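You operate a simulated robot arm through the tools that you are given. There is no shell and no other tool.

You are at the controls of a simulated robot arm. One attempt, no reset.

## Task
Press the lid on the white tub and put it in the yellow crate.
Fine: use the lid press on the steel table; leave its slide out.

It is judged by the outcome, as a careful person would: the job done as asked, and still so three seconds after it is handed in. It fails if anything else is knocked over, pushed out of place, dropped, spilled or broken. Lids that push on must go on centred and level and be pressed home; caps that screw on are set level and turned clockwise until they are tight.

## Robot
A 7-joint arm with a two-finger gripper, fixed in place. Base frame: the origin is at the foot of the arm, x ahead of it, y to its left, z up; the work surface is at about z = 0.76. Readings come in m, rad, newtons and seconds.
With the tool pointing down near the work surface it reaches from about 0.34 to 0.72 m from the base axis. Its first joint turns from -1.152 to 1.152 rad. Payload 2.45 kg.
The TCP is the grasp point between the finger pads, 0.026 m short of the fingertips. In the tool frame z runs along the fingers and y along their closing line. The gripper opens to 0.096 m. The gripper's body begins 0.069 m behind the TCP.
Orientation is told as [roll, pitch, yaw] about the base's x, y, z axes, in that order, counted from this pose: with the fingers straight down and closing along the base's y, the tool's x points along the base's -x, its y along +y and its z along -z.

## Interface
- The arm moves only by the tool move_arm. Its argument "targets" is a list of rows, each a list of 7 numbers: the gripper command, from -1 (shut) to 1 (fully open), values between in proportion, then the shift along the tool's x, y, z in m, then the turn, a rotation vector about the tool's x, y, z in rad. In form: [[grip, tx, ty, tz, ax, ay, az], ...]. A call has 1 to 20 rows; each row shifts and turns the commanded pose from where the row before left it, along the tool's axes as they then stand. Rows are played at 5 a second. More than 0.05 m and 0.15 rad between two rows, or a gripper value outside its range, and nothing of the call is played. A pose out of reach is approached as far as the arm can. The call stops where the force on the tool passes 60 N (or 10 N more than at its start, if that is more) or the arm is blocked; 0.2 s more then pass. Each finger halts on what it meets, pressing with about 42 N; the grip force reading is that of the motor and also rises with nothing between the fingers. The clock runs only during rows and for 0.2 s after the last one: add rows that do not move to give the fingers time. It gives the time, the measured TCP pose, the force on the tool (base axes), the opening and the grip force at its end, in the units of the frame above (readings bear some noise), with the torque about the TCP (base axes, N m) and any sound that the robot's microphone picked up.
- Cameras (640 x 400 px; columns grow to the right, rows downward): "scene" is fixed at [0.1808, -0.4155, 1.4122]; the picture's right is [0.53, -0.85, 0.00], its down [-0.57, -0.36, -0.74] and it looks along [0.63, 0.39, -0.67] (base axes); focal length 226 px, centre (320, 200). "wrist" rides on the gripper at [0.082, 0.003, -0.098] in the tool frame; the picture's right is [-0.04, 1.00, 0.00], its down [-0.73, -0.03, -0.68] and it looks along [-0.68, -0.03, 0.73] (tool axes); focal length 256 px, centre (320, 200).
- grab_frame(camera): a new picture of that camera. The clock stands still meanwhile.
- measure_at(camera, pixels): for up to 12 pixels [column, row] of the newest picture of that camera ("zoom" is the newest enlarged one), the place [x, y, z] in the base frame of the surface seen there, good to about 0.002 m. The clock stands still meanwhile.
- zoom(camera, box): a new picture of the part [left, top, right, bottom] of that camera's present view, enlarged. The clock stands still meanwhile.
- hand_in(): hands the job in; it is judged then, once.

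Open the gripper and draw the arm clear of the work before you hand the job in, unless the task says otherwise.

The tools are called after "Request:" as a command line: name --pt "numbers of a row" for each row, then --argument value for the rest, lists and objects as JSON in quotes. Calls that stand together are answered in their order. move_arm: Moves the arm, as the interface text tells. Its arguments: {"type":"object","properties":{"targets":{"type":"array","items":{"type":"array","items":{"type":"number"}}}},"required":["targets"]} The other tools are called the same way: grab_frame (camera) takes a picture; measure_at (camera, pixels) gives the place of the surface under pixels of a picture; zoom (camera, box) takes an enlarged picture of a part of a camera's view; hand_in () hands the job in.

At the start:

```text
time: 0.0
ee_pos: [0.4575, -0.0217, 1.1949]
ee_rot: [0.002, 0.002, 0.001]
wrist_force: [0.2, -0.2, 1.0]
torque: [0.01, 0.01, 0.02]
gripper_width: 0.0961
finger_force: 0.0
```

scene: 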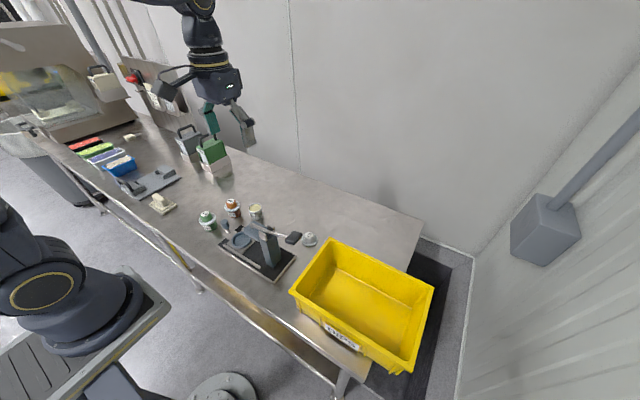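
wrist: 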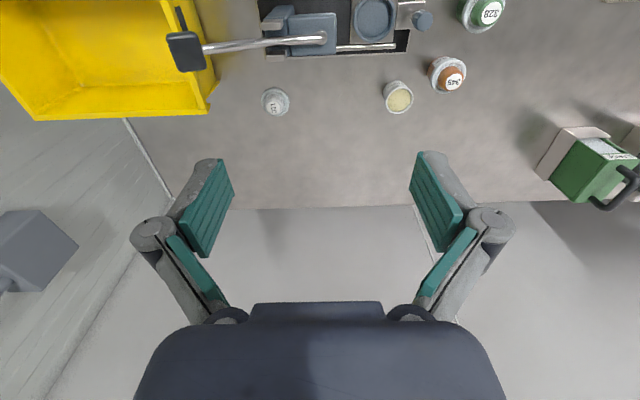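

I'll start by looking at the whole work area: the press around (260,245) in the scene picture, tubs near (210,215), (233,208), (256,212), and (309,240). I'll zoom in on these.

Request:
zoom --camera "scene" --box '[180, 180, 340, 290]'

Request:
zoom --camera "wrist" --box '[150, 0, 550, 130]'

```text
3.64 times, centred on (260, 235) of scene
```

zoom: 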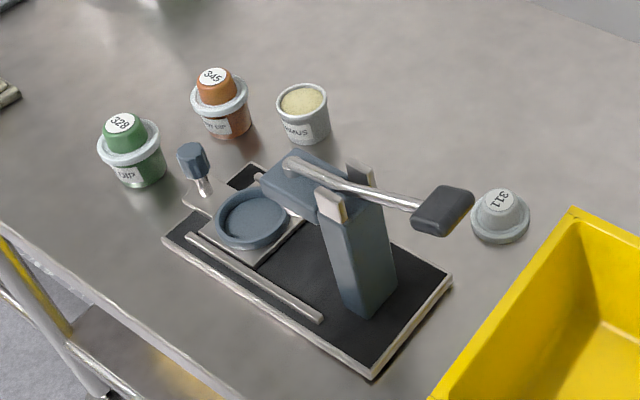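

```text
1.60 times, centred on (350, 65) of wrist
```

zoom: 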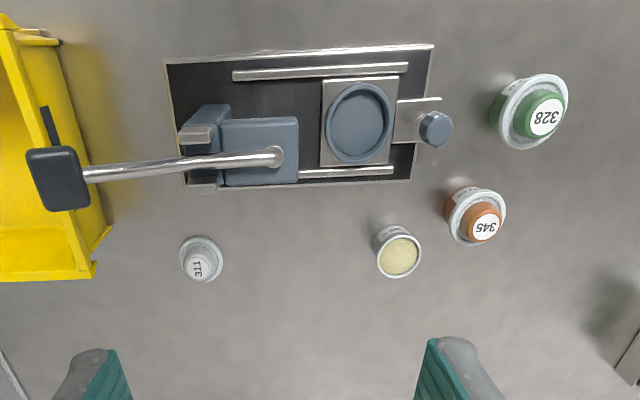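

The open white tub (HUMUS) is at zoom wrist (398,255), its lid 311 lies knob-up at (202,260), and the press slide is out with its seat at (358,125). I'll measure these places.

Request:
measure_at --camera "zoom" --pixels '[[398, 255], [398, 228], [398, 276], [377, 252], [421, 252], [198, 268], [202, 240], [181, 260], [223, 260], [358, 125], [435, 128], [275, 157]]'

Request:
grab_frame --camera "scene"

```text
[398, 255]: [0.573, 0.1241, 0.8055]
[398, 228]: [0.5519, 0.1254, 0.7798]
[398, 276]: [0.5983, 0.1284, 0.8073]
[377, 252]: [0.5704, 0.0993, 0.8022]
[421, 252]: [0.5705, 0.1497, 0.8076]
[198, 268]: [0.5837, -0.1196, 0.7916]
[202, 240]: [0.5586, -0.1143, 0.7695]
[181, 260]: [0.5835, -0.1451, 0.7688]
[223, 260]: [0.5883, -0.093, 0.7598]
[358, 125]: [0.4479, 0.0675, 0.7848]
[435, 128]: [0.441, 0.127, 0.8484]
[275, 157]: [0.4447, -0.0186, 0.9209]
```

```text
taken
```

scene: 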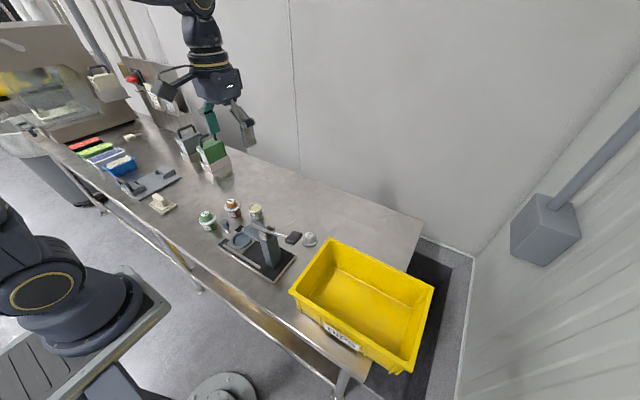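

The tub's rim is about 0.05 m wide at z≈0.807 and the lid's brim sits at z≈0.769. I'll zoom tightly on the press in the scene view to learn the geometry of the post, lever and slide.

Request:
zoom --camera "scene" --box '[215, 200, 305, 290]'

```text
4.44 times, centred on (260, 245) of scene
```

zoom: 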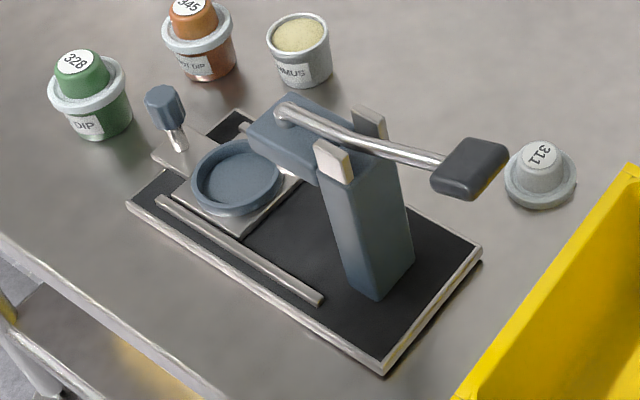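

Request:
measure_at --camera "zoom" --pixels '[[240, 172], [240, 212], [200, 170], [278, 172], [163, 97], [177, 140], [300, 118], [340, 150], [470, 165], [440, 190], [365, 285], [385, 372]]'

```text
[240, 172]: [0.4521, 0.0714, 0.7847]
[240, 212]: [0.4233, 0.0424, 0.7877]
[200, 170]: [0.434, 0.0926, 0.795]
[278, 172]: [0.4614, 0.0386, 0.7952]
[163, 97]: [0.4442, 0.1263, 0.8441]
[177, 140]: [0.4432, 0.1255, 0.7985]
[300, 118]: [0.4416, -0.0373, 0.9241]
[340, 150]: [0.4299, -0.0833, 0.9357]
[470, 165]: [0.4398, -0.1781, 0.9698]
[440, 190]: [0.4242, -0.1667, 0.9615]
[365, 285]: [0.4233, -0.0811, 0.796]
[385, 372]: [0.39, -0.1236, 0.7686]
```

The press post stands at about (0.44,-0.075), with its head over y≈-0.06…0.01 and the lever handle at (0.44,-0.175,0.965). I'll lower and draw the arm back a bit to see the lever mechanism from the base side.

Request:
move_arm --pt "1 0.03 0 0.03 0 0 0" --pt "1 0.03 0 0.03 0 0 0" --pt "1 0.03 0 0.03 0 0 0" --pt "1 0 0 0.02 0 0 0"

Request:
grab_frame --camera "wrist"

```text
time: 1.0
ee_pos: [0.3672, -0.0203, 1.0845]
ee_rot: [0.0, 0.001, 0.0]
wrist_force: [0.0, -0.2, 0.9]
torque: [-0.02, 0.0, 0.02]
gripper_width: 0.0961
finger_force: 0.1
```

```text
taken
```

wrist: 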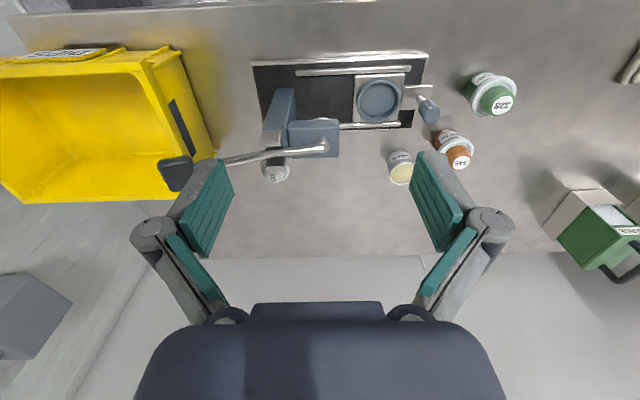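

Request:
zoom --camera "wrist" --box '[230, 40, 450, 190]'

```text
2.67 times, centred on (340, 115) of wrist
```

zoom: 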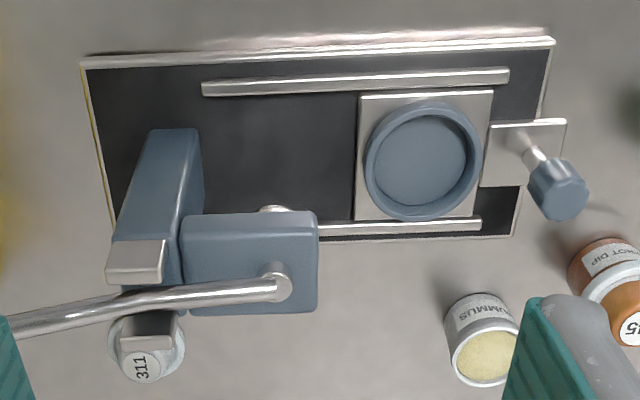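

The head block holds a ram (a bit of it seen under the head at zoom (272,208)) and the lever runs from the head's end between two ears on the post. I'll tip the camera to look more horizontally at the head, ram and lever from the base side.

Request:
move_arm --pt "1 0 0 0.03 0 0 0" --pt "1 0 0 0.03 0 0 0" --pt "1 0 0 0 0 -0.125 0" --pt "1 0 0 0 0 -0.125 0" --pt "1 0 0 0 0 -0.125 0" --pt "1 0 0 0 0 -0.125 0"

Request:
grab_frame --camera "wrist"

```text
time: 2.4
ee_pos: [0.415, -0.0294, 1.0519]
ee_rot: [0.001, -0.5, -0.002]
wrist_force: [-0.3, -0.3, -1.0]
torque: [0.03, -0.01, -0.02]
gripper_width: 0.096
finger_force: 0.0
out of reach, approached as far as the arm can: row 5, 6
```

```text
taken
```

wrist: 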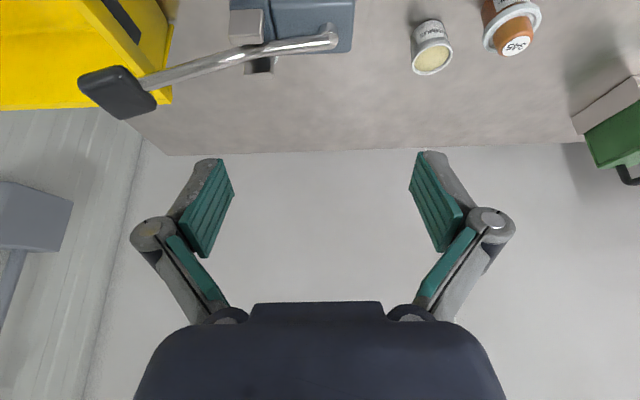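

Row 5–6 were out of reach, so I'll untilt, then go to the +y side and yaw the wrist so that the camera looks along -y at the press, staying high (z≥1.0) above everything.

Request:
move_arm --pt "1 0 0 0 0 0.125 0" --pt "1 0 0 0 0 0.125 0" --pt "1 0 0 0 0 0.125 0" --pt "1 0 0 0 0 0.125 0"

```text
time: 3.4
ee_pos: [0.4147, -0.0278, 1.0499]
ee_rot: [0.001, 0.001, -0.001]
wrist_force: [0.5, -0.1, -0.4]
torque: [-0.02, 0.01, 0.05]
gripper_width: 0.0958
finger_force: 0.1
```

Now at (0.415,-0.028,1.05) and level. I'll shift to y≈0.21 and turn the tool so the camera looks towards -y.

Request:
move_arm --pt "1 -0.006 0.04 0 0 0 0" --pt "1 -0.006 0.04 0 0 0 0" --pt "1 -0.006 0.04 0 0 0 0" --pt "1 -0.006 0.04 0 0 0 0" --pt "1 -0.006 0.04 0 0 0 0" --pt "1 -0.006 0.04 0 0 0 0" --pt "1 0 0 0 0 0 0.143" --pt "1 0 0 0 0 0 0.143" --pt "1 0 0 0 0 0 0.143" --pt "1 0 0 0 0 0 0.143" --pt "1 0 0 0 0 0 0.143" --pt "1 0 0 0 0 0 0.143" --pt "1 0 0 0 0 0 0.143" --pt "1 0 0 0 0 0 0.143" --pt "1 0 0 0 0 0 0.143" --pt "1 0 0 0 0 0 0.143" --pt "1 0 0 0 0 0 0.141"

Request:
grab_frame --camera "wrist"

```text
time: 7.0
ee_pos: [0.4519, 0.2114, 1.0515]
ee_rot: [0.0, 0.002, -1.576]
wrist_force: [-0.3, 0.6, -0.5]
torque: [0.01, 0.0, 0.01]
gripper_width: 0.096
finger_force: 0.0
```

```text
taken
```

wrist: 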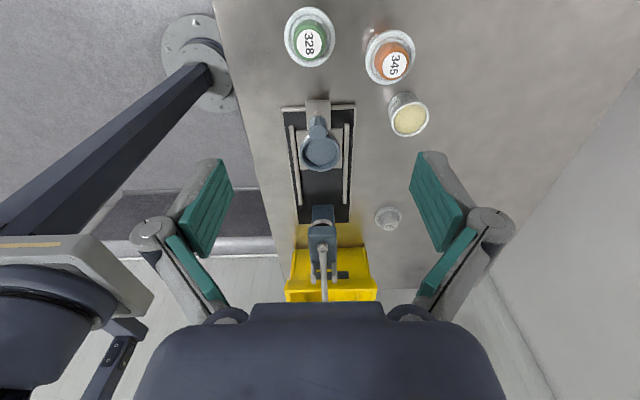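

Request:
zoom --camera "wrist" --box '[260, 90, 400, 310]'

```text
1.82 times, centred on (330, 200) of wrist
```

zoom: 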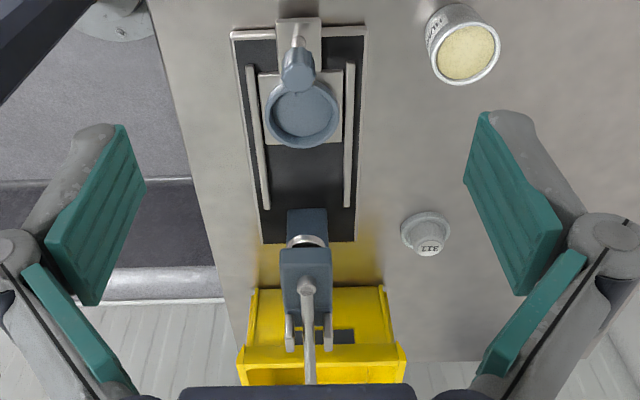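

The ram's silver disc shows below the head around wrist (322,222). I'll zoom closer on it and measure.

Request:
zoom --camera "wrist" --box '[290, 195, 355, 300]'

```text
3.81 times, centred on (322, 248) of wrist
```

zoom: 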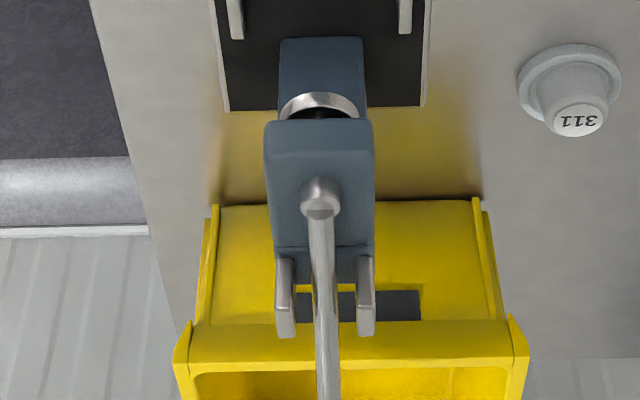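

I'll measure ram disc, head and lever points in this enlarged view.

Request:
measure_at --camera "zoom" --pixels '[[318, 97], [285, 108], [355, 108], [320, 113], [318, 135], [318, 160], [318, 212], [320, 190], [285, 275], [366, 275], [325, 330], [322, 385]]'

Request:
zoom --camera "scene" --box '[235, 205, 305, 255]'

```text
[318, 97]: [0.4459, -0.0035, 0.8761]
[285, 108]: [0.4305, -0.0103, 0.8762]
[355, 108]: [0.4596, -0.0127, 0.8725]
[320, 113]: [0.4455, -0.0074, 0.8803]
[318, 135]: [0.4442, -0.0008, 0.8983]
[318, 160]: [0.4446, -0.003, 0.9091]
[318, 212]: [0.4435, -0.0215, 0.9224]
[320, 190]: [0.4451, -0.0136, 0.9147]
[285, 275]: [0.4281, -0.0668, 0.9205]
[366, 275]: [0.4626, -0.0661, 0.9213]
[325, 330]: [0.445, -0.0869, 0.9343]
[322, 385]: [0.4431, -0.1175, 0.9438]
```

```text
8.00 times, centred on (270, 230) of scene
```

zoom: 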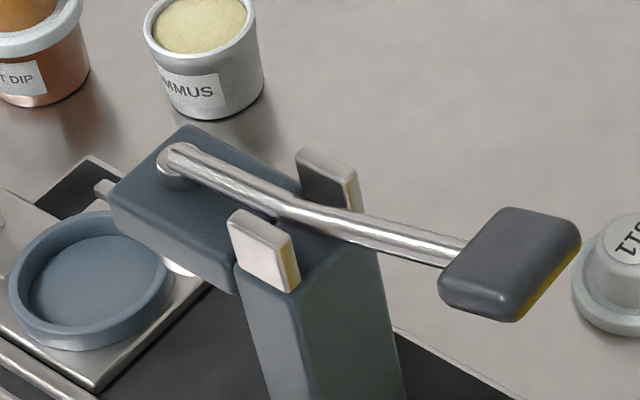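

The ram disc (radius ≈0.017) hangs at z≈0.873 on the axis (0.444,-0.021); lever end is on the ram top and passes between the ears at y≈-0.08. I'll measure the handle block and the crate before testing the lever empty.

Request:
measure_at --camera "zoom" --pixels '[[510, 245], [545, 225], [505, 212], [455, 270], [515, 285], [565, 250], [470, 300], [400, 235], [260, 225], [325, 170], [180, 152], [180, 220]]'

Request:
grab_frame --camera "scene"

Request:
measure_at --camera "scene" --pixels '[[335, 240], [292, 292], [433, 288], [402, 372], [365, 305], [340, 300], [390, 320], [310, 245], [209, 217], [233, 205], [212, 150], [410, 230]]'

```text
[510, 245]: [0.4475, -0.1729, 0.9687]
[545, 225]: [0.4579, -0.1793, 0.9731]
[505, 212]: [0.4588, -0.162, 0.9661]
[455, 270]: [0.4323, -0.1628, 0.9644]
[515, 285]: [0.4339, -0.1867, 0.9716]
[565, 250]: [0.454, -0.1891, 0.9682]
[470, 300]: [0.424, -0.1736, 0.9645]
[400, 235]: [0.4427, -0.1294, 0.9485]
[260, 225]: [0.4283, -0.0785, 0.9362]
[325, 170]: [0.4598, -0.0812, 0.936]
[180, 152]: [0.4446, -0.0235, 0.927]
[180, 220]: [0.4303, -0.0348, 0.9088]
```

```text
taken
```

scene: 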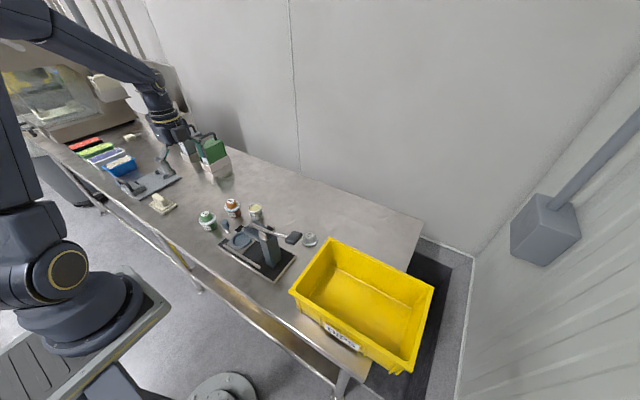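

```text
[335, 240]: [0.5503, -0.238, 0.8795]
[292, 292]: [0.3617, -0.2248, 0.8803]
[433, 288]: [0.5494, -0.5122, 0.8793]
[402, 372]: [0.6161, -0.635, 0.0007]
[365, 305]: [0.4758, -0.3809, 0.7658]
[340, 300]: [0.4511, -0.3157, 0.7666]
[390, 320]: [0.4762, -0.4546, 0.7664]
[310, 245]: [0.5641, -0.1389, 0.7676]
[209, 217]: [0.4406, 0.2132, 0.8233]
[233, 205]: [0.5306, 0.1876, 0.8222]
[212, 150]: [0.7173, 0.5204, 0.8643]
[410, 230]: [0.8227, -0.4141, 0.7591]
```

Crate floor is z≈0.766, rim 0.88, spanning x 0.36–0.55, y −0.23…−0.51. I'll move with fingers shut to above the lever handle (0.443,−0.176), staying at z 1.05.

Request:
move_arm --pt "-1 -0.048 0 0 0 0 0" --pt "-1 -0.048 0 0 0 0 0" --pt "-1 -0.048 0 0 0 0 0" --pt "-1 -0.048 -0.009 0 0 0 0" --pt "-1 -0.048 0 0 0 0 0" --pt "-1 -0.048 0 0 0 0 0" --pt "-1 -0.048 0 0 0 0 0" --pt "-1 -0.048 0 0 0 0 0" --pt "-1 -0.003 0 0 0 0 0" --pt "-1 0 0 0.03 0 0 0" --pt "-1 0 0 0 0 0 0"

Request:
grab_frame --camera "wrist"

Request:
zoom --camera "scene" --box '[215, 180, 335, 270]'

```text
time: 9.4
ee_pos: [0.4416, -0.1747, 1.0196]
ee_rot: [0.001, 0.002, -1.57]
wrist_force: [-0.9, -0.8, 0.2]
torque: [0.0, -0.01, -0.01]
gripper_width: 0.0
finger_force: 27.8
```

```text
taken
```

wrist: 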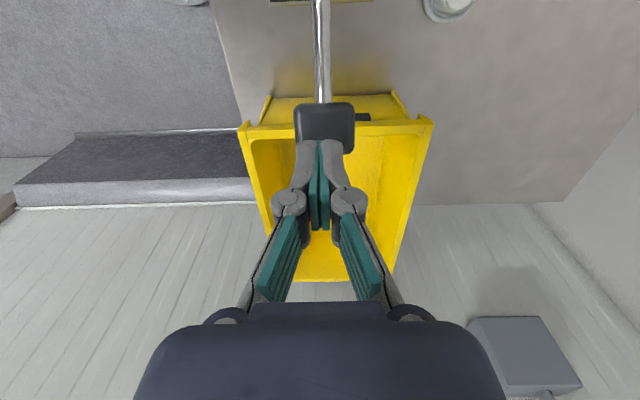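

```text
4.44 times, centred on (275, 225) of scene
```

zoom: 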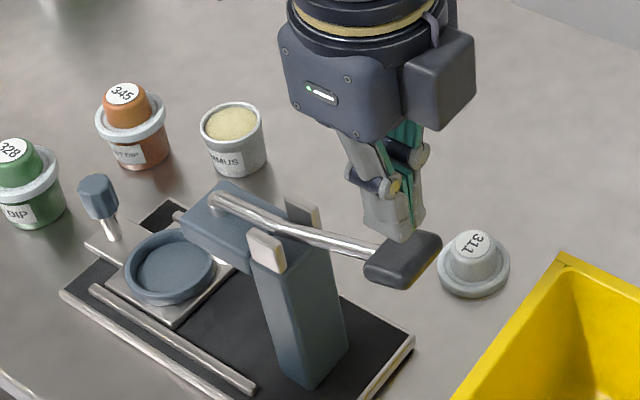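

The shut fingertips stand right above the handle at (0.4416,−0.1747). I'll go down gently in small steps until it meets the handle, watching the force.

Request:
move_arm --pt "-1 0 0 0.01 0 0 0" --pt "-1 0 0 0.006 0 0 0" --pt "-1 0 0 0.004 0 0 0" --pt "-1 0 0 0.004 0 0 0" --pt "-1 0 0 0 0 0 0"

```text
time: 10.6
ee_pos: [0.442, -0.1756, 0.9963]
ee_rot: [-0.001, 0.0, -1.571]
wrist_force: [0.2, 0.5, 0.0]
torque: [0.02, 0.03, 0.01]
gripper_width: 0.006
finger_force: 28.5
```

No force yet at z=0.996; I go on down in 4 mm steps.

Request:
move_arm --pt "-1 0 0 0.004 0 0 0" --pt "-1 0 0 0.004 0 0 0" --pt "-1 0 0 0 0 0 0"

Request:
zoom --camera "scene" --box '[215, 180, 335, 270]'

```text
time: 11.4
ee_pos: [0.442, -0.175, 0.9887]
ee_rot: [-0.002, 0.0, -1.57]
wrist_force: [0.4, -0.6, 1.0]
torque: [-0.02, -0.04, 0.01]
gripper_width: 0.006
finger_force: 28.5
```

```text
4.44 times, centred on (275, 225) of scene
```

zoom: 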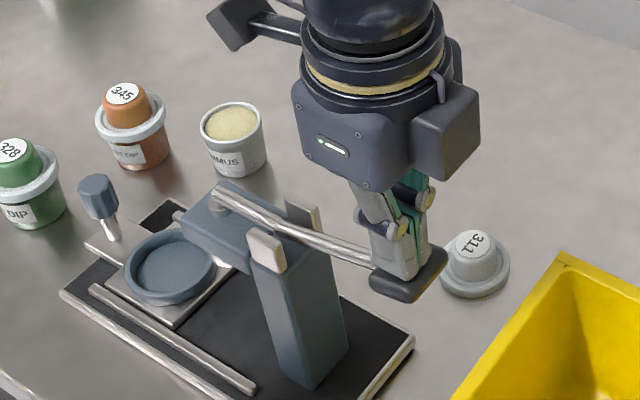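

The handle yields downward with hardly any force (scene zoom: handle bottom edge moved from 287 to 302). I'll zoom in on the ram end to see which way the ram goes.

Request:
zoom --camera "scene" --box '[235, 205, 305, 255]'

```text
8.00 times, centred on (270, 230) of scene
```

zoom: 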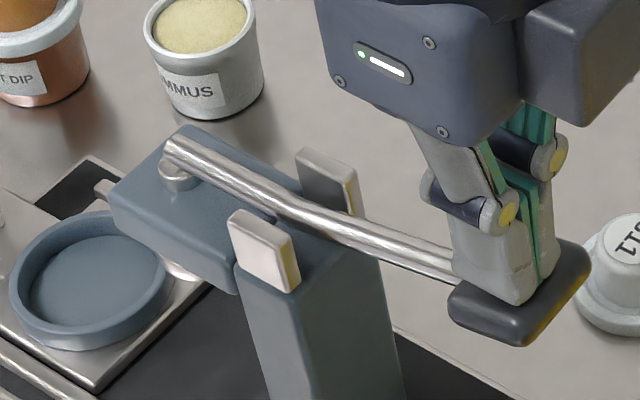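

The lever's far end seems to lift off the ram knob as the handle goes down. I'll go a little further down to be sure of which way it acts.

Request:
move_arm --pt "-1 0 0 0.006 0 0 0" --pt "-1 0 0 0.006 0 0 0" --pt "-1 0 0 0.006 0 0 0" --pt "-1 0 0 0 0 0 0"

Request:
zoom --camera "scene" --box '[235, 205, 305, 255]'

```text
time: 12.4
ee_pos: [0.4407, -0.177, 0.9707]
ee_rot: [0.001, 0.0, -1.571]
wrist_force: [0.3, 0.2, 0.6]
torque: [-0.01, -0.02, -0.02]
gripper_width: 0.0061
finger_force: 28.9
```

```text
8.00 times, centred on (270, 230) of scene
```

zoom: 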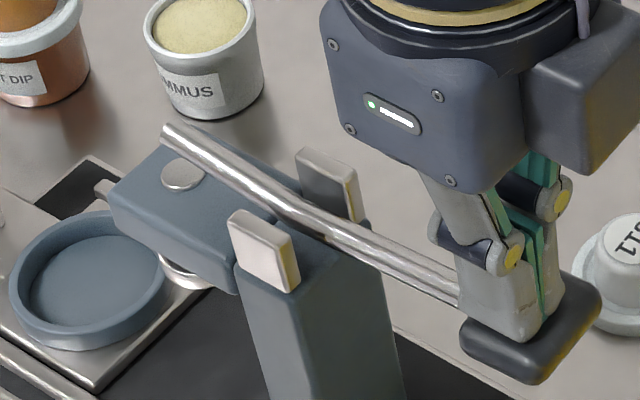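

The ram's disc is now visibly lower under the head (knob top flush at (182,175)), so handle down presses the ram down. I'll raise and see if the handle springs back.

Request:
move_arm --pt "-1 0 0 -0.01 0 0 0" --pt "-1 0 0 -0.02 0 0 0" --pt "-1 0 0 -0.03 0 0 0" --pt "-1 0 0 -0.03 0 0 0" --pt "-1 0 0 0 0 0 0"

Request:
zoom --camera "scene" --box '[235, 205, 305, 255]'

```text
time: 13.6
ee_pos: [0.4423, -0.1762, 1.0597]
ee_rot: [0.0, -0.001, -1.57]
wrist_force: [-1.1, -0.5, 0.2]
torque: [0.0, 0.0, 0.0]
gripper_width: 0.0
finger_force: 28.8
```

```text
8.00 times, centred on (270, 230) of scene
```

zoom: 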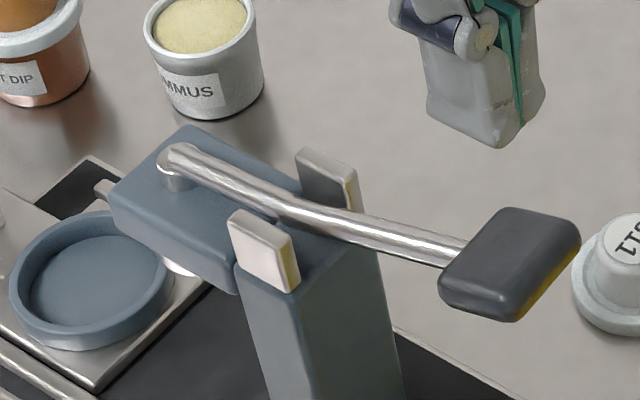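

The lever springs back by itself. Now I open the gripper and go where the wrist camera can look closely at the white tub from the +y side.

Request:
move_arm --pt "0.5 0.044 0.0131 0 0 0 0" --pt "0.5 0.044 0.0131 0 0 0 0" --pt "0.5 0.044 0.0131 0 0 0 0" --pt "0.5 0.044 0.0131 0 0 0 0" --pt "0.5 0.044 0.0131 0 0 0 0" --pt "0.5 0.044 0.0131 0 0 0 0" --pt "0.5 0.044 0.0131 0 0 0 0" --pt "0.5 0.044 0.0131 0 0 0 0" --pt "0.5 0.044 0.0131 0 0 0 0" --pt "0.5 0.044 0.0131 0 0 0 0" --pt "0.5 0 0 0.03 0 0 0" --pt "0.5 0 0 0.03 0 0 0" --pt "0.5 0 0 0.03 0 0 0" --pt "0.5 0 0 0 0 0 0"

Request:
grab_frame --camera "wrist"

```text
time: 16.6
ee_pos: [0.5737, 0.2655, 0.9704]
ee_rot: [-0.001, 0.001, -1.571]
wrist_force: [-0.3, 0.2, -0.7]
torque: [0.01, -0.01, -0.01]
gripper_width: 0.0722
finger_force: 0.1
```

```text
taken
```

wrist: 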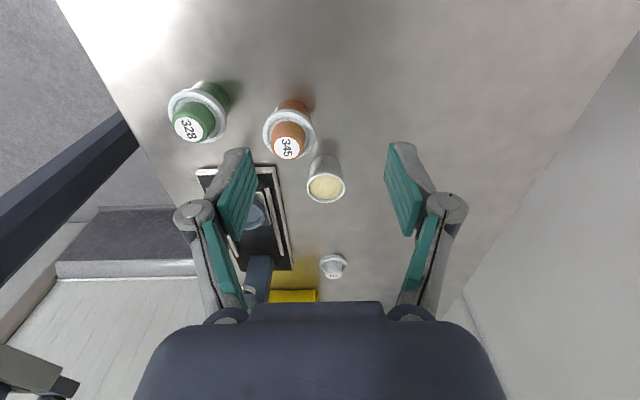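

The white tub is at wrist (325,180) between the fingers' view; zooming onto it to measure its rim.

Request:
zoom --camera "wrist" --box '[285, 145, 365, 215]'

```text
5.71 times, centred on (325, 180) of wrist
```

zoom: 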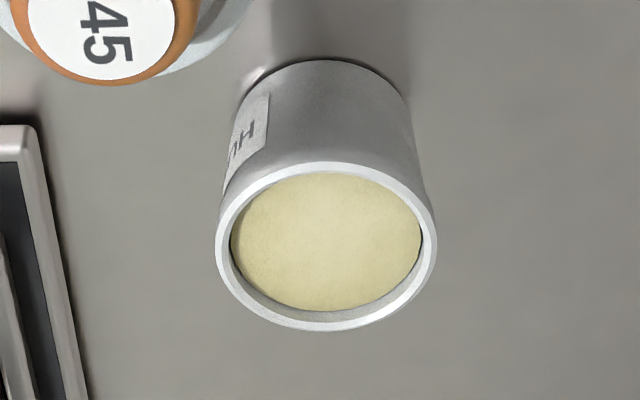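

I'll measure rim points around the ellipse: left (223,245), right (430,245), top (326,167), bottom (326,325), plus contents and side.

Request:
measure_at --camera "zoom" --pixels '[[223, 245], [430, 245], [326, 167], [326, 325], [252, 187], [400, 187], [252, 305], [400, 305], [326, 250], [326, 75], [256, 95], [396, 95]]'

```text
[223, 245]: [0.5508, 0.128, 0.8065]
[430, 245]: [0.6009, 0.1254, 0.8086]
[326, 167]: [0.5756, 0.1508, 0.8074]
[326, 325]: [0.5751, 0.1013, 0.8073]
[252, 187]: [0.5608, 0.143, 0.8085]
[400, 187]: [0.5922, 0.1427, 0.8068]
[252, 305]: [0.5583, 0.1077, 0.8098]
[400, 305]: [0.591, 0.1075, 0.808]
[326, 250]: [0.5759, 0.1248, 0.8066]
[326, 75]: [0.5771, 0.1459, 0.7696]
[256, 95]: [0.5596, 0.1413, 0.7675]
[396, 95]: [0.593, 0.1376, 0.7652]
```

The tub's rim centre is (0.5755,0.126), outer diameter ≈0.052, rim z≈0.808. I'll go above it and descend to just above for a check.

Request:
move_arm --pt "0.5 -0.0465 0.0018 0 0 0 0" --pt "0.5 -0.0465 0 0 0 0 0" --pt "0.5 -0.0465 0 0 0 0 0" --pt "0.5 0 0 0.04 0 0 0" --pt "0.5 0 0 0.04 0 0 0" --pt "0.5 0 0 0.03 0 0 0" --pt "0.5 0 0 0 0 0 0"

Request:
grab_frame --camera "wrist"

```text
time: 18.2
ee_pos: [0.5753, 0.1246, 0.8588]
ee_rot: [-0.002, 0.0, -1.571]
wrist_force: [-0.7, 1.0, 0.3]
torque: [0.03, 0.02, 0.03]
gripper_width: 0.072
finger_force: 0.0
```

```text
taken
```

wrist: 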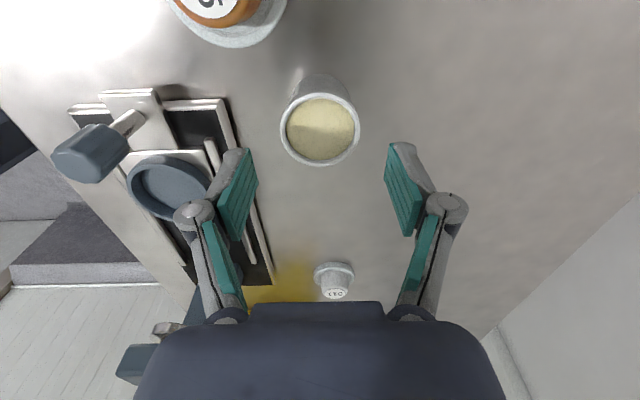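

The tub (320,128) is centred between the fingers (centre col ≈320). I'll descend to z≈0.80 and close.

Request:
move_arm --pt "0.5 0.001 0 0.02 0 0 0" --pt "0.5 0 0 0.02 0 0 0" --pt "0.5 0 0 0.012 0 0 0" --pt "0.5 0 0 0.006 0 0 0" --pt "0.5 0 0 0 0 0 0"

Request:
grab_frame --camera "wrist"

```text
time: 19.4
ee_pos: [0.5746, 0.1254, 0.8026]
ee_rot: [0.001, 0.0, -1.571]
wrist_force: [-0.4, 0.2, 0.4]
torque: [-0.02, 0.0, -0.04]
gripper_width: 0.0719
finger_force: 0.0
```

```text
taken
```

wrist: 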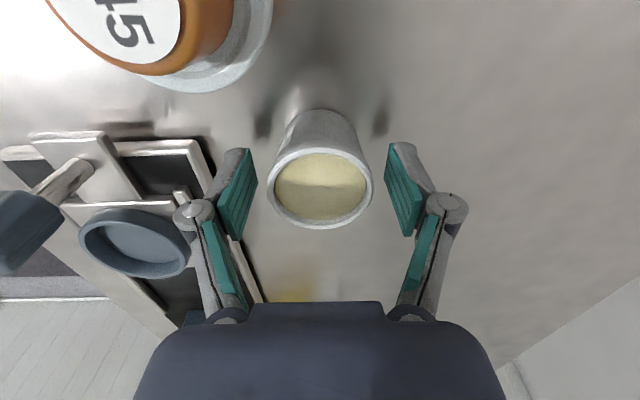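

Rim centre at (320,188) matches the grasp point; closing on the tub.

Request:
move_arm --pt "-1 0 0 0 0 0 0" --pt "-1 0 0 0 0 0 0" --pt "-1 0 0 0 0 0 0" --pt "-1 0 0 0 0 0 0"

```text
time: 20.4
ee_pos: [0.5737, 0.1269, 0.8025]
ee_rot: [0.001, -0.001, -1.573]
wrist_force: [-1.2, -0.4, 4.0]
torque: [-0.07, 0.0, 0.0]
gripper_width: 0.0482
finger_force: 42.6
```

Gripped at width 0.048. I'll lift slowly to about z 0.87 and check the tub.

Request:
move_arm --pt "-1 0 0 -0.005 0 0 0" --pt "-1 0 0 -0.015 0 0 0" --pt "-1 0 0 -0.025 0 0 0" --pt "-1 0 0 -0.025 0 0 0" --pt "-1 0 0 0 0 0 0"

Request:
grab_frame --camera "wrist"

Request:
zoom --camera "scene" --box '[195, 160, 315, 260]'

```text
time: 21.6
ee_pos: [0.5742, 0.1264, 0.8737]
ee_rot: [-0.001, 0.001, -1.57]
wrist_force: [-0.9, -0.6, -0.8]
torque: [0.0, 0.0, 0.05]
gripper_width: 0.0483
finger_force: 42.3
```

```text
taken
```

wrist: 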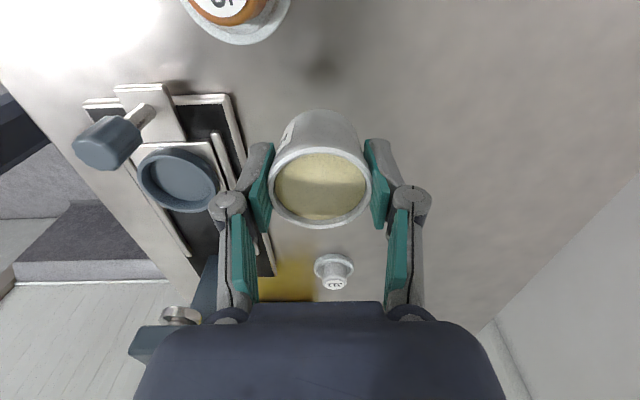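

```text
4.00 times, centred on (255, 210) of scene
```

zoom: 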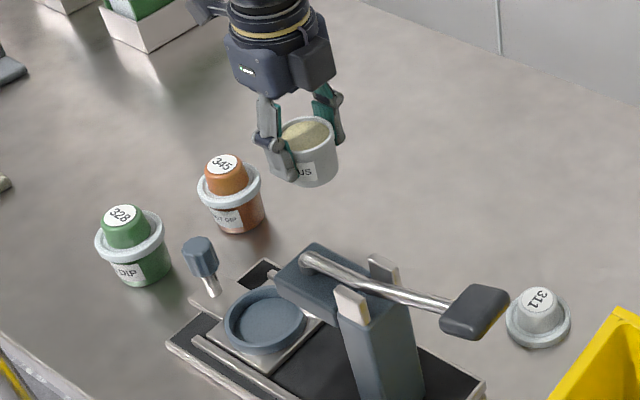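

The tub is held upright. Now I'll measure the held rim and the seat ring precisely (seat at wrist (180,180)).

Request:
zoom --camera "wrist" --box '[60, 80, 240, 220]'

Request:
measure_at --camera "wrist" --pixels '[[271, 188], [369, 188], [320, 151], [320, 226], [320, 190], [300, 130], [340, 130]]'

```text
2.86 times, centred on (150, 150) of wrist
```

zoom: 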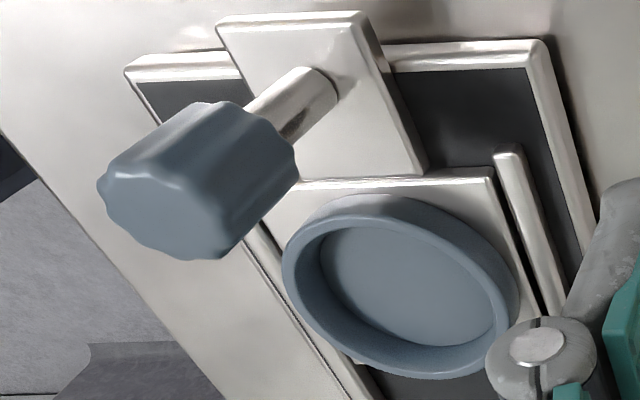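

```text
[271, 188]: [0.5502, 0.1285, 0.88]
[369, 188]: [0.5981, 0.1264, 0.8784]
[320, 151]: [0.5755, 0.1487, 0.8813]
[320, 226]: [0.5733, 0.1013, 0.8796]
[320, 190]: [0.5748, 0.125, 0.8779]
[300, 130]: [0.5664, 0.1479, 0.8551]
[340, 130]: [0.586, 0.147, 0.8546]
```

Held rim centre is (0.574,0.125,0.880), matching the TCP. Now measuring the seat ring's top in the enlarged picture.

Request:
measure_at --camera "zoom" --pixels '[[300, 270], [505, 290], [378, 212], [425, 362], [325, 225], [460, 235], [335, 330], [490, 350], [405, 285], [365, 255], [450, 320], [170, 215]]'

```text
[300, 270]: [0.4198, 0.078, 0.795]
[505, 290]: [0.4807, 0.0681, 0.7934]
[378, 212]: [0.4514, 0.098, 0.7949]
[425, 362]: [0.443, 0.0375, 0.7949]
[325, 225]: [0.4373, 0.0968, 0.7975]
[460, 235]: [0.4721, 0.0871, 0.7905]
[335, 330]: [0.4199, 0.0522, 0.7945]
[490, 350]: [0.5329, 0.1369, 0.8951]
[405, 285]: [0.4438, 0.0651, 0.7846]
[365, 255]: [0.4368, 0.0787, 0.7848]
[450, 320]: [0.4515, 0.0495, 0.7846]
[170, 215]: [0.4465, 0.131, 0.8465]
```

I want the seat centre more precisely, so I'll zoom on the seat in both cameras.

Request:
zoom --camera "scene" --box '[222, 222, 268, 258]'

```text
11.11 times, centred on (245, 240) of scene
```

zoom: 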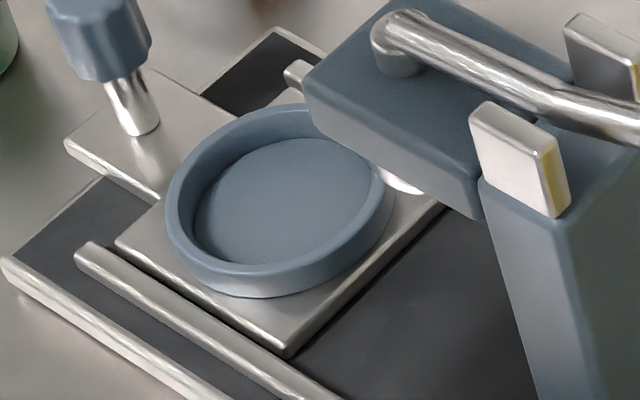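

Request:
measure_at --camera "zoom" --pixels '[[177, 215], [180, 190], [205, 152], [250, 122], [290, 112], [384, 205], [368, 238], [330, 263], [285, 274], [240, 271], [205, 256], [184, 238]]'

```text
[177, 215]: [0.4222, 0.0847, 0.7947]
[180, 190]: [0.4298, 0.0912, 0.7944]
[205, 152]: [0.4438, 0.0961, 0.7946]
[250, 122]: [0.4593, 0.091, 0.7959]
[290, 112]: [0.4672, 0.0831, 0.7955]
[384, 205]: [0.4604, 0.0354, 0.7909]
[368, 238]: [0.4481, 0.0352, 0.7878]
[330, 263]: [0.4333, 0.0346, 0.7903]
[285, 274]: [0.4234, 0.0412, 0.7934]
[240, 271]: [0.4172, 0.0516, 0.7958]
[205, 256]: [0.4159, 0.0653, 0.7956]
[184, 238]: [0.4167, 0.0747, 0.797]
```

The two views differ by about 3 mm, so I'll zoom tighter on the seat with the wrist camera and measure around the ring's top face.

Request:
zoom --camera "wrist" --box '[130, 138, 226, 218]'

```text
5.00 times, centred on (178, 178) of wrist
```

zoom: 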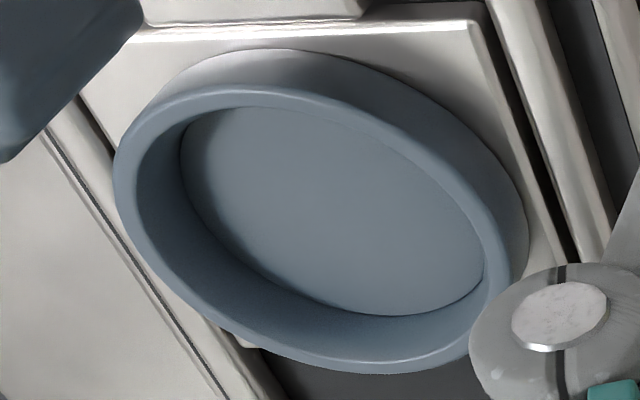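

Request:
measure_at --camera "zoom" --pixels '[[125, 175], [150, 115], [200, 98], [270, 97], [350, 120], [430, 165], [490, 230], [503, 275], [450, 350], [400, 366], [300, 348], [200, 287]]'

```text
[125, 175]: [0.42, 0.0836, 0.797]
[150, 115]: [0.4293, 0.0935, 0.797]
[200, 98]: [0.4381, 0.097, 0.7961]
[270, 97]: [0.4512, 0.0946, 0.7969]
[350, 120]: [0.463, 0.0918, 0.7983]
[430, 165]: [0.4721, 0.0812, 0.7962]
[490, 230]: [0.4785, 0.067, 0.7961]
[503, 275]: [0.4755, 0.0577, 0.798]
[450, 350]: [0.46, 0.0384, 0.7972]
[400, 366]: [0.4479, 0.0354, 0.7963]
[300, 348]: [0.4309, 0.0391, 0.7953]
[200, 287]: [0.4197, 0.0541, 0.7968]
```

The ring fit gives seat centre ≈ (0.446,0.0665), top z 0.796, floor 0.785. I'll carry the tub first in −y, then −x to above the seat at z 0.874 (clear of the knob at y≈0.128).

Request:
move_arm --pt "-1 -0.0295 0 0 0 0 0" --pt "-1 -0.0295 0 0 0 0 0" --pt "-1 0 -0.043 0 0 0 0" --pt "-1 0 -0.043 0 0 0 0" --pt "-1 0 -0.042 0 0 0 0" --pt "-1 0 0 0 0 0 0"

Request:
grab_frame --camera "wrist"

Request:
zoom --camera "scene" --box '[205, 190, 285, 260]'

```text
time: 23.0
ee_pos: [0.4479, 0.0673, 0.8743]
ee_rot: [0.0, 0.0, -1.57]
wrist_force: [-0.1, -0.4, -1.3]
torque: [-0.01, 0.0, 0.01]
gripper_width: 0.0481
finger_force: 42.2
```

```text
taken
```

wrist: 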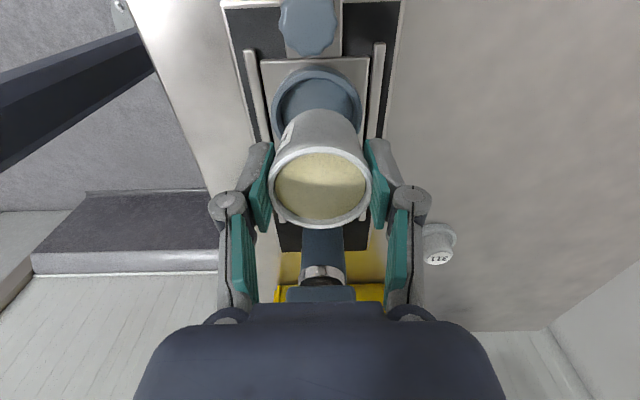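

```text
5.71 times, centred on (245, 225) of scene
```

zoom: 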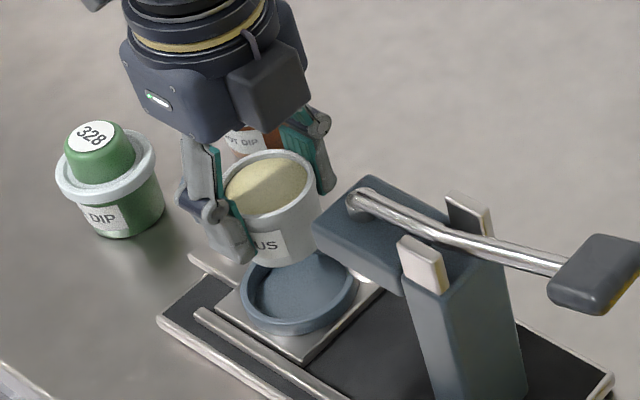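

In the wrist picture the ring's centre column is ≈317 against the tub's ≈320, i.e. the tub is ≈2 mm too far in +x. I'll check by zooming on the ring.

Request:
zoom --camera "wrist" --box '[250, 40, 390, 240]'

```text
2.00 times, centred on (320, 140) of wrist
```

zoom: 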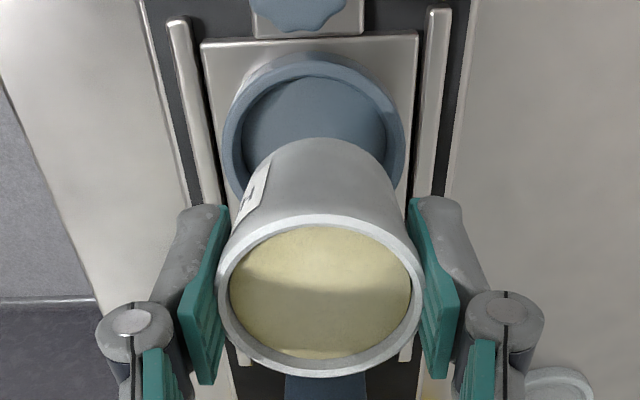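

Ring centre at zoom col 313.5 versus the tub's 320 → shift −2.2 mm in x, then lower to just above the seat floor.

Request:
move_arm --pt "-1 0 -0.0022 0 0 0 0" --pt "-1 0 0 0.015 0 0 0" --pt "-1 0 0 0.015 0 0 0" --pt "-1 0 0 0.008 0 0 0" --pt "-1 0 0 0 0 0 0"

Request:
zoom --camera "wrist" --box '[250, 40, 390, 240]'

Request:
zoom --camera "scene" --box '[215, 205, 275, 260]'

```text
time: 24.2
ee_pos: [0.4466, 0.0673, 0.8354]
ee_rot: [0.0, 0.001, -1.571]
wrist_force: [-0.1, 0.3, -0.6]
torque: [-0.01, 0.03, -0.02]
gripper_width: 0.048
finger_force: 41.7
```

```text
2.00 times, centred on (320, 140) of wrist
```

zoom: 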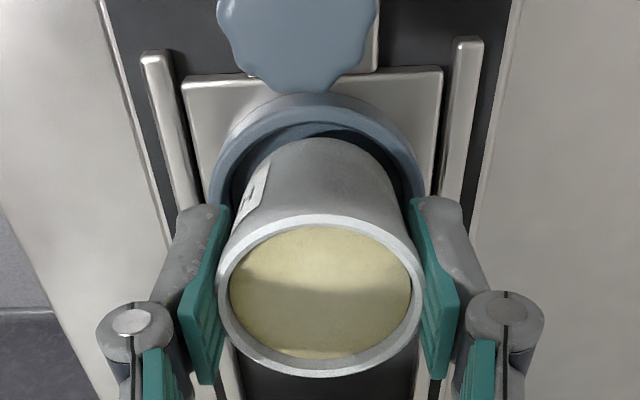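

```text
7.27 times, centred on (245, 232) of scene
```

zoom: 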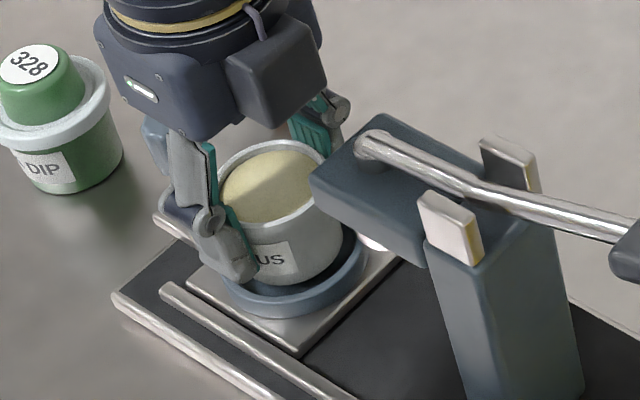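

Aligned within about 1 mm. I'll lower the last 8 mm gently.

Request:
move_arm --pt "-1 0 -0.0007 0.004 0 0 0" --pt "-1 0 0 0.003 0 0 0" --pt "-1 0 0 0.001 0 0 0" --pt "-1 0 0 0 0 0 0"

```text
time: 25.2
ee_pos: [0.4447, 0.0678, 0.8269]
ee_rot: [-0.001, 0.002, -1.572]
wrist_force: [-0.3, -0.1, -0.2]
torque: [0.0, 0.01, 0.03]
gripper_width: 0.0481
finger_force: 42.1
```

Request:
move_arm --pt "-1 0 0 0.001 0 0 0" --pt "-1 0 0 0.001 0 0 0" --pt "-1 0 0 0 0 0 0"

```text
time: 26.0
ee_pos: [0.445, 0.0664, 0.8254]
ee_rot: [0.001, -0.001, -1.57]
wrist_force: [-2.0, -1.1, 26.2]
torque: [-0.07, -0.04, -0.01]
gripper_width: 0.0481
finger_force: 41.7
```

The force rose to 26 N, so the tub stands on the seat floor. I ease off by 1 mm and open the fingers to 0.064.

Request:
move_arm --pt "-1 0 0 -0.001 0 0 0" --pt "0.35 0 0 0 0 0 0" --pt "0.35 0 0 0 0 0 0" --pt "0.35 0 0 0 0 0 0"

Request:
grab_frame --camera "wrist"

```text
time: 27.0
ee_pos: [0.4443, 0.0676, 0.8265]
ee_rot: [0.002, 0.001, -1.573]
wrist_force: [0.2, -0.7, 0.2]
torque: [0.03, -0.01, -0.03]
gripper_width: 0.0646
finger_force: 0.1
```

```text
taken
```

wrist: 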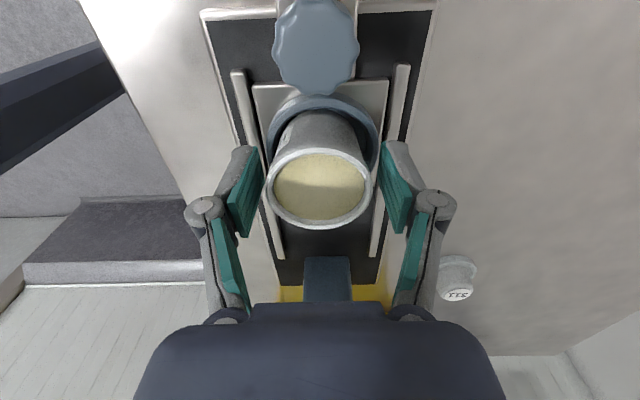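

The tub stands centred in the seat. I'll raise straight up and take a picture to measure its seated rim.

Request:
move_arm --pt "0.35 0 0 -0.02 0 0 0" --pt "0.35 0 0 -0.04 0 0 0" --pt "0.35 0 0 -0.04 0 0 0" --pt "0.35 0 0 0 0 0 0"

Request:
zoom --camera "wrist" --box '[260, 40, 380, 140]'

Request:
zoom --camera "scene" --box '[215, 205, 275, 260]'

```text
time: 28.0
ee_pos: [0.4434, 0.0673, 0.9266]
ee_rot: [-0.001, 0.001, -1.57]
wrist_force: [0.4, 0.3, -0.1]
torque: [-0.01, 0.0, -0.01]
gripper_width: 0.0648
finger_force: 0.0
```

```text
4.00 times, centred on (320, 90) of wrist
```

zoom: 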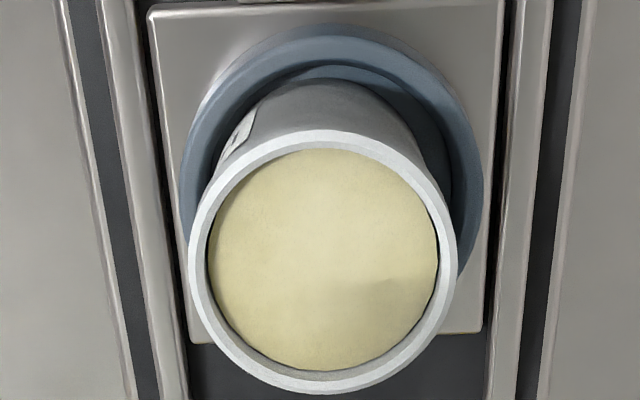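

```text
7.27 times, centred on (245, 232) of scene
```

zoom: 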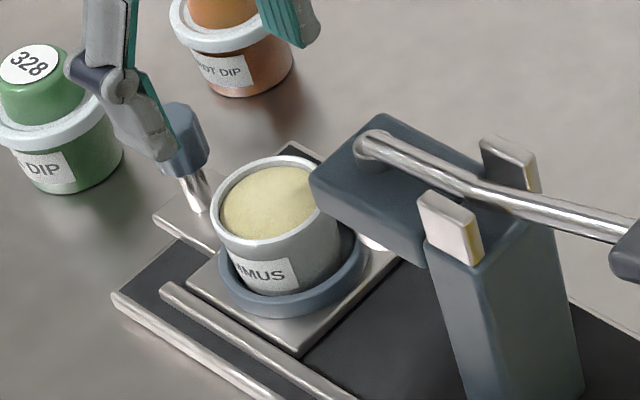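

The tub's rim centre (zoom col 322) looks about 2 mm to the −x side of the ring centre (col 332). I'll measure both.

Request:
measure_at --camera "zoom" --pixels '[[196, 265], [450, 265], [322, 138], [322, 388], [235, 175], [410, 175], [235, 350], [410, 350], [190, 190], [475, 190], [330, 42], [320, 260]]'

```text
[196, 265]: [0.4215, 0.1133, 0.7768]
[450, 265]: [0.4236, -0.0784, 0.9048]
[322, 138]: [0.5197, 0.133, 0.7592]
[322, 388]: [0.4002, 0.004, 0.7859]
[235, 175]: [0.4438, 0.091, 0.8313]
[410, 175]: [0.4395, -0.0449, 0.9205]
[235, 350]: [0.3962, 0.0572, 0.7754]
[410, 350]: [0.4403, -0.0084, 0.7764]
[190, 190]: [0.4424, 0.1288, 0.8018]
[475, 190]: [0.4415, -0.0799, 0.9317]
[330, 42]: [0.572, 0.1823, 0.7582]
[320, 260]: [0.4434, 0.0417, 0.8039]
```

Those pixels referred to the newest (scene) zoom, so I'll re-take the wrist zoom and measure there.

Request:
zoom --camera "wrist" --box '[260, 40, 380, 140]'

Request:
measure_at --camera "zoom" --pixels '[[196, 265], [450, 265], [322, 138], [322, 388], [235, 175], [410, 175], [235, 350], [410, 350], [190, 190], [475, 190], [330, 42], [320, 260]]'

```text
4.00 times, centred on (320, 90) of wrist
```

zoom: 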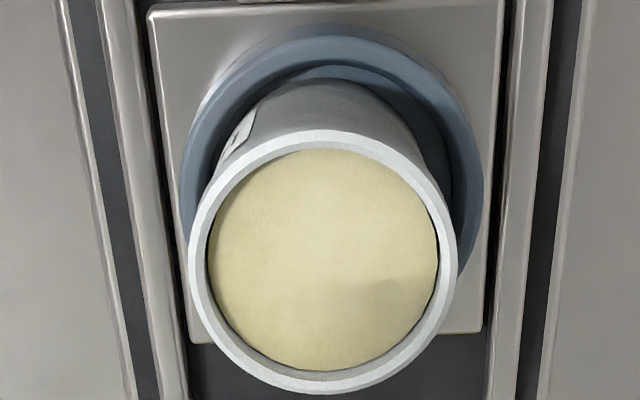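

```text
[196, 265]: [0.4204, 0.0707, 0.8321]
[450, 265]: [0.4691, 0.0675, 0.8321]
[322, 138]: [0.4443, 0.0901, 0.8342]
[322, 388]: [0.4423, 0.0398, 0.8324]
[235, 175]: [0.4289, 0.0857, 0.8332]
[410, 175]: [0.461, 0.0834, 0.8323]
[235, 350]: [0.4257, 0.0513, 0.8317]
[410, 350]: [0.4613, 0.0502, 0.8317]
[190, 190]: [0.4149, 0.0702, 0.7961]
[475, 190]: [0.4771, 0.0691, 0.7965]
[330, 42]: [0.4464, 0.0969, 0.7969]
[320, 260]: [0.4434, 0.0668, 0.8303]
```

The rim centre is (0.4445,0.0662) at z 0.8325, well within the seat and in line with the ram's axis x≈0.4445. Next I move to look at lid 311 near (0.58,−0.118).

Request:
move_arm --pt "0.35 0 0 -0.03 0 0 0" --pt "0.35 -0.012 0.046 0 0 0 0" --pt "0.35 -0.012 0.046 0 0 0 0" --pt "0.35 -0.012 0.045 0 0 0 0" --pt "0.35 0 0 0 0 0 0"

Request:
grab_frame --camera "wrist"

```text
time: 29.2
ee_pos: [0.5816, 0.0323, 0.954]
ee_rot: [0.0, 0.0, -1.572]
wrist_force: [-0.5, -0.1, -0.7]
torque: [-0.04, -0.03, 0.02]
gripper_width: 0.0649
finger_force: 0.0
```

```text
taken
```

wrist: 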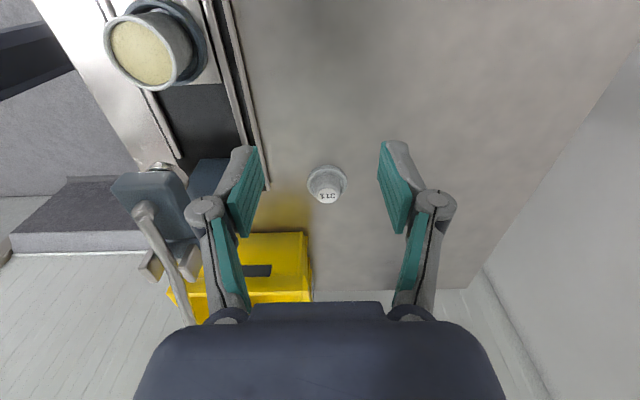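

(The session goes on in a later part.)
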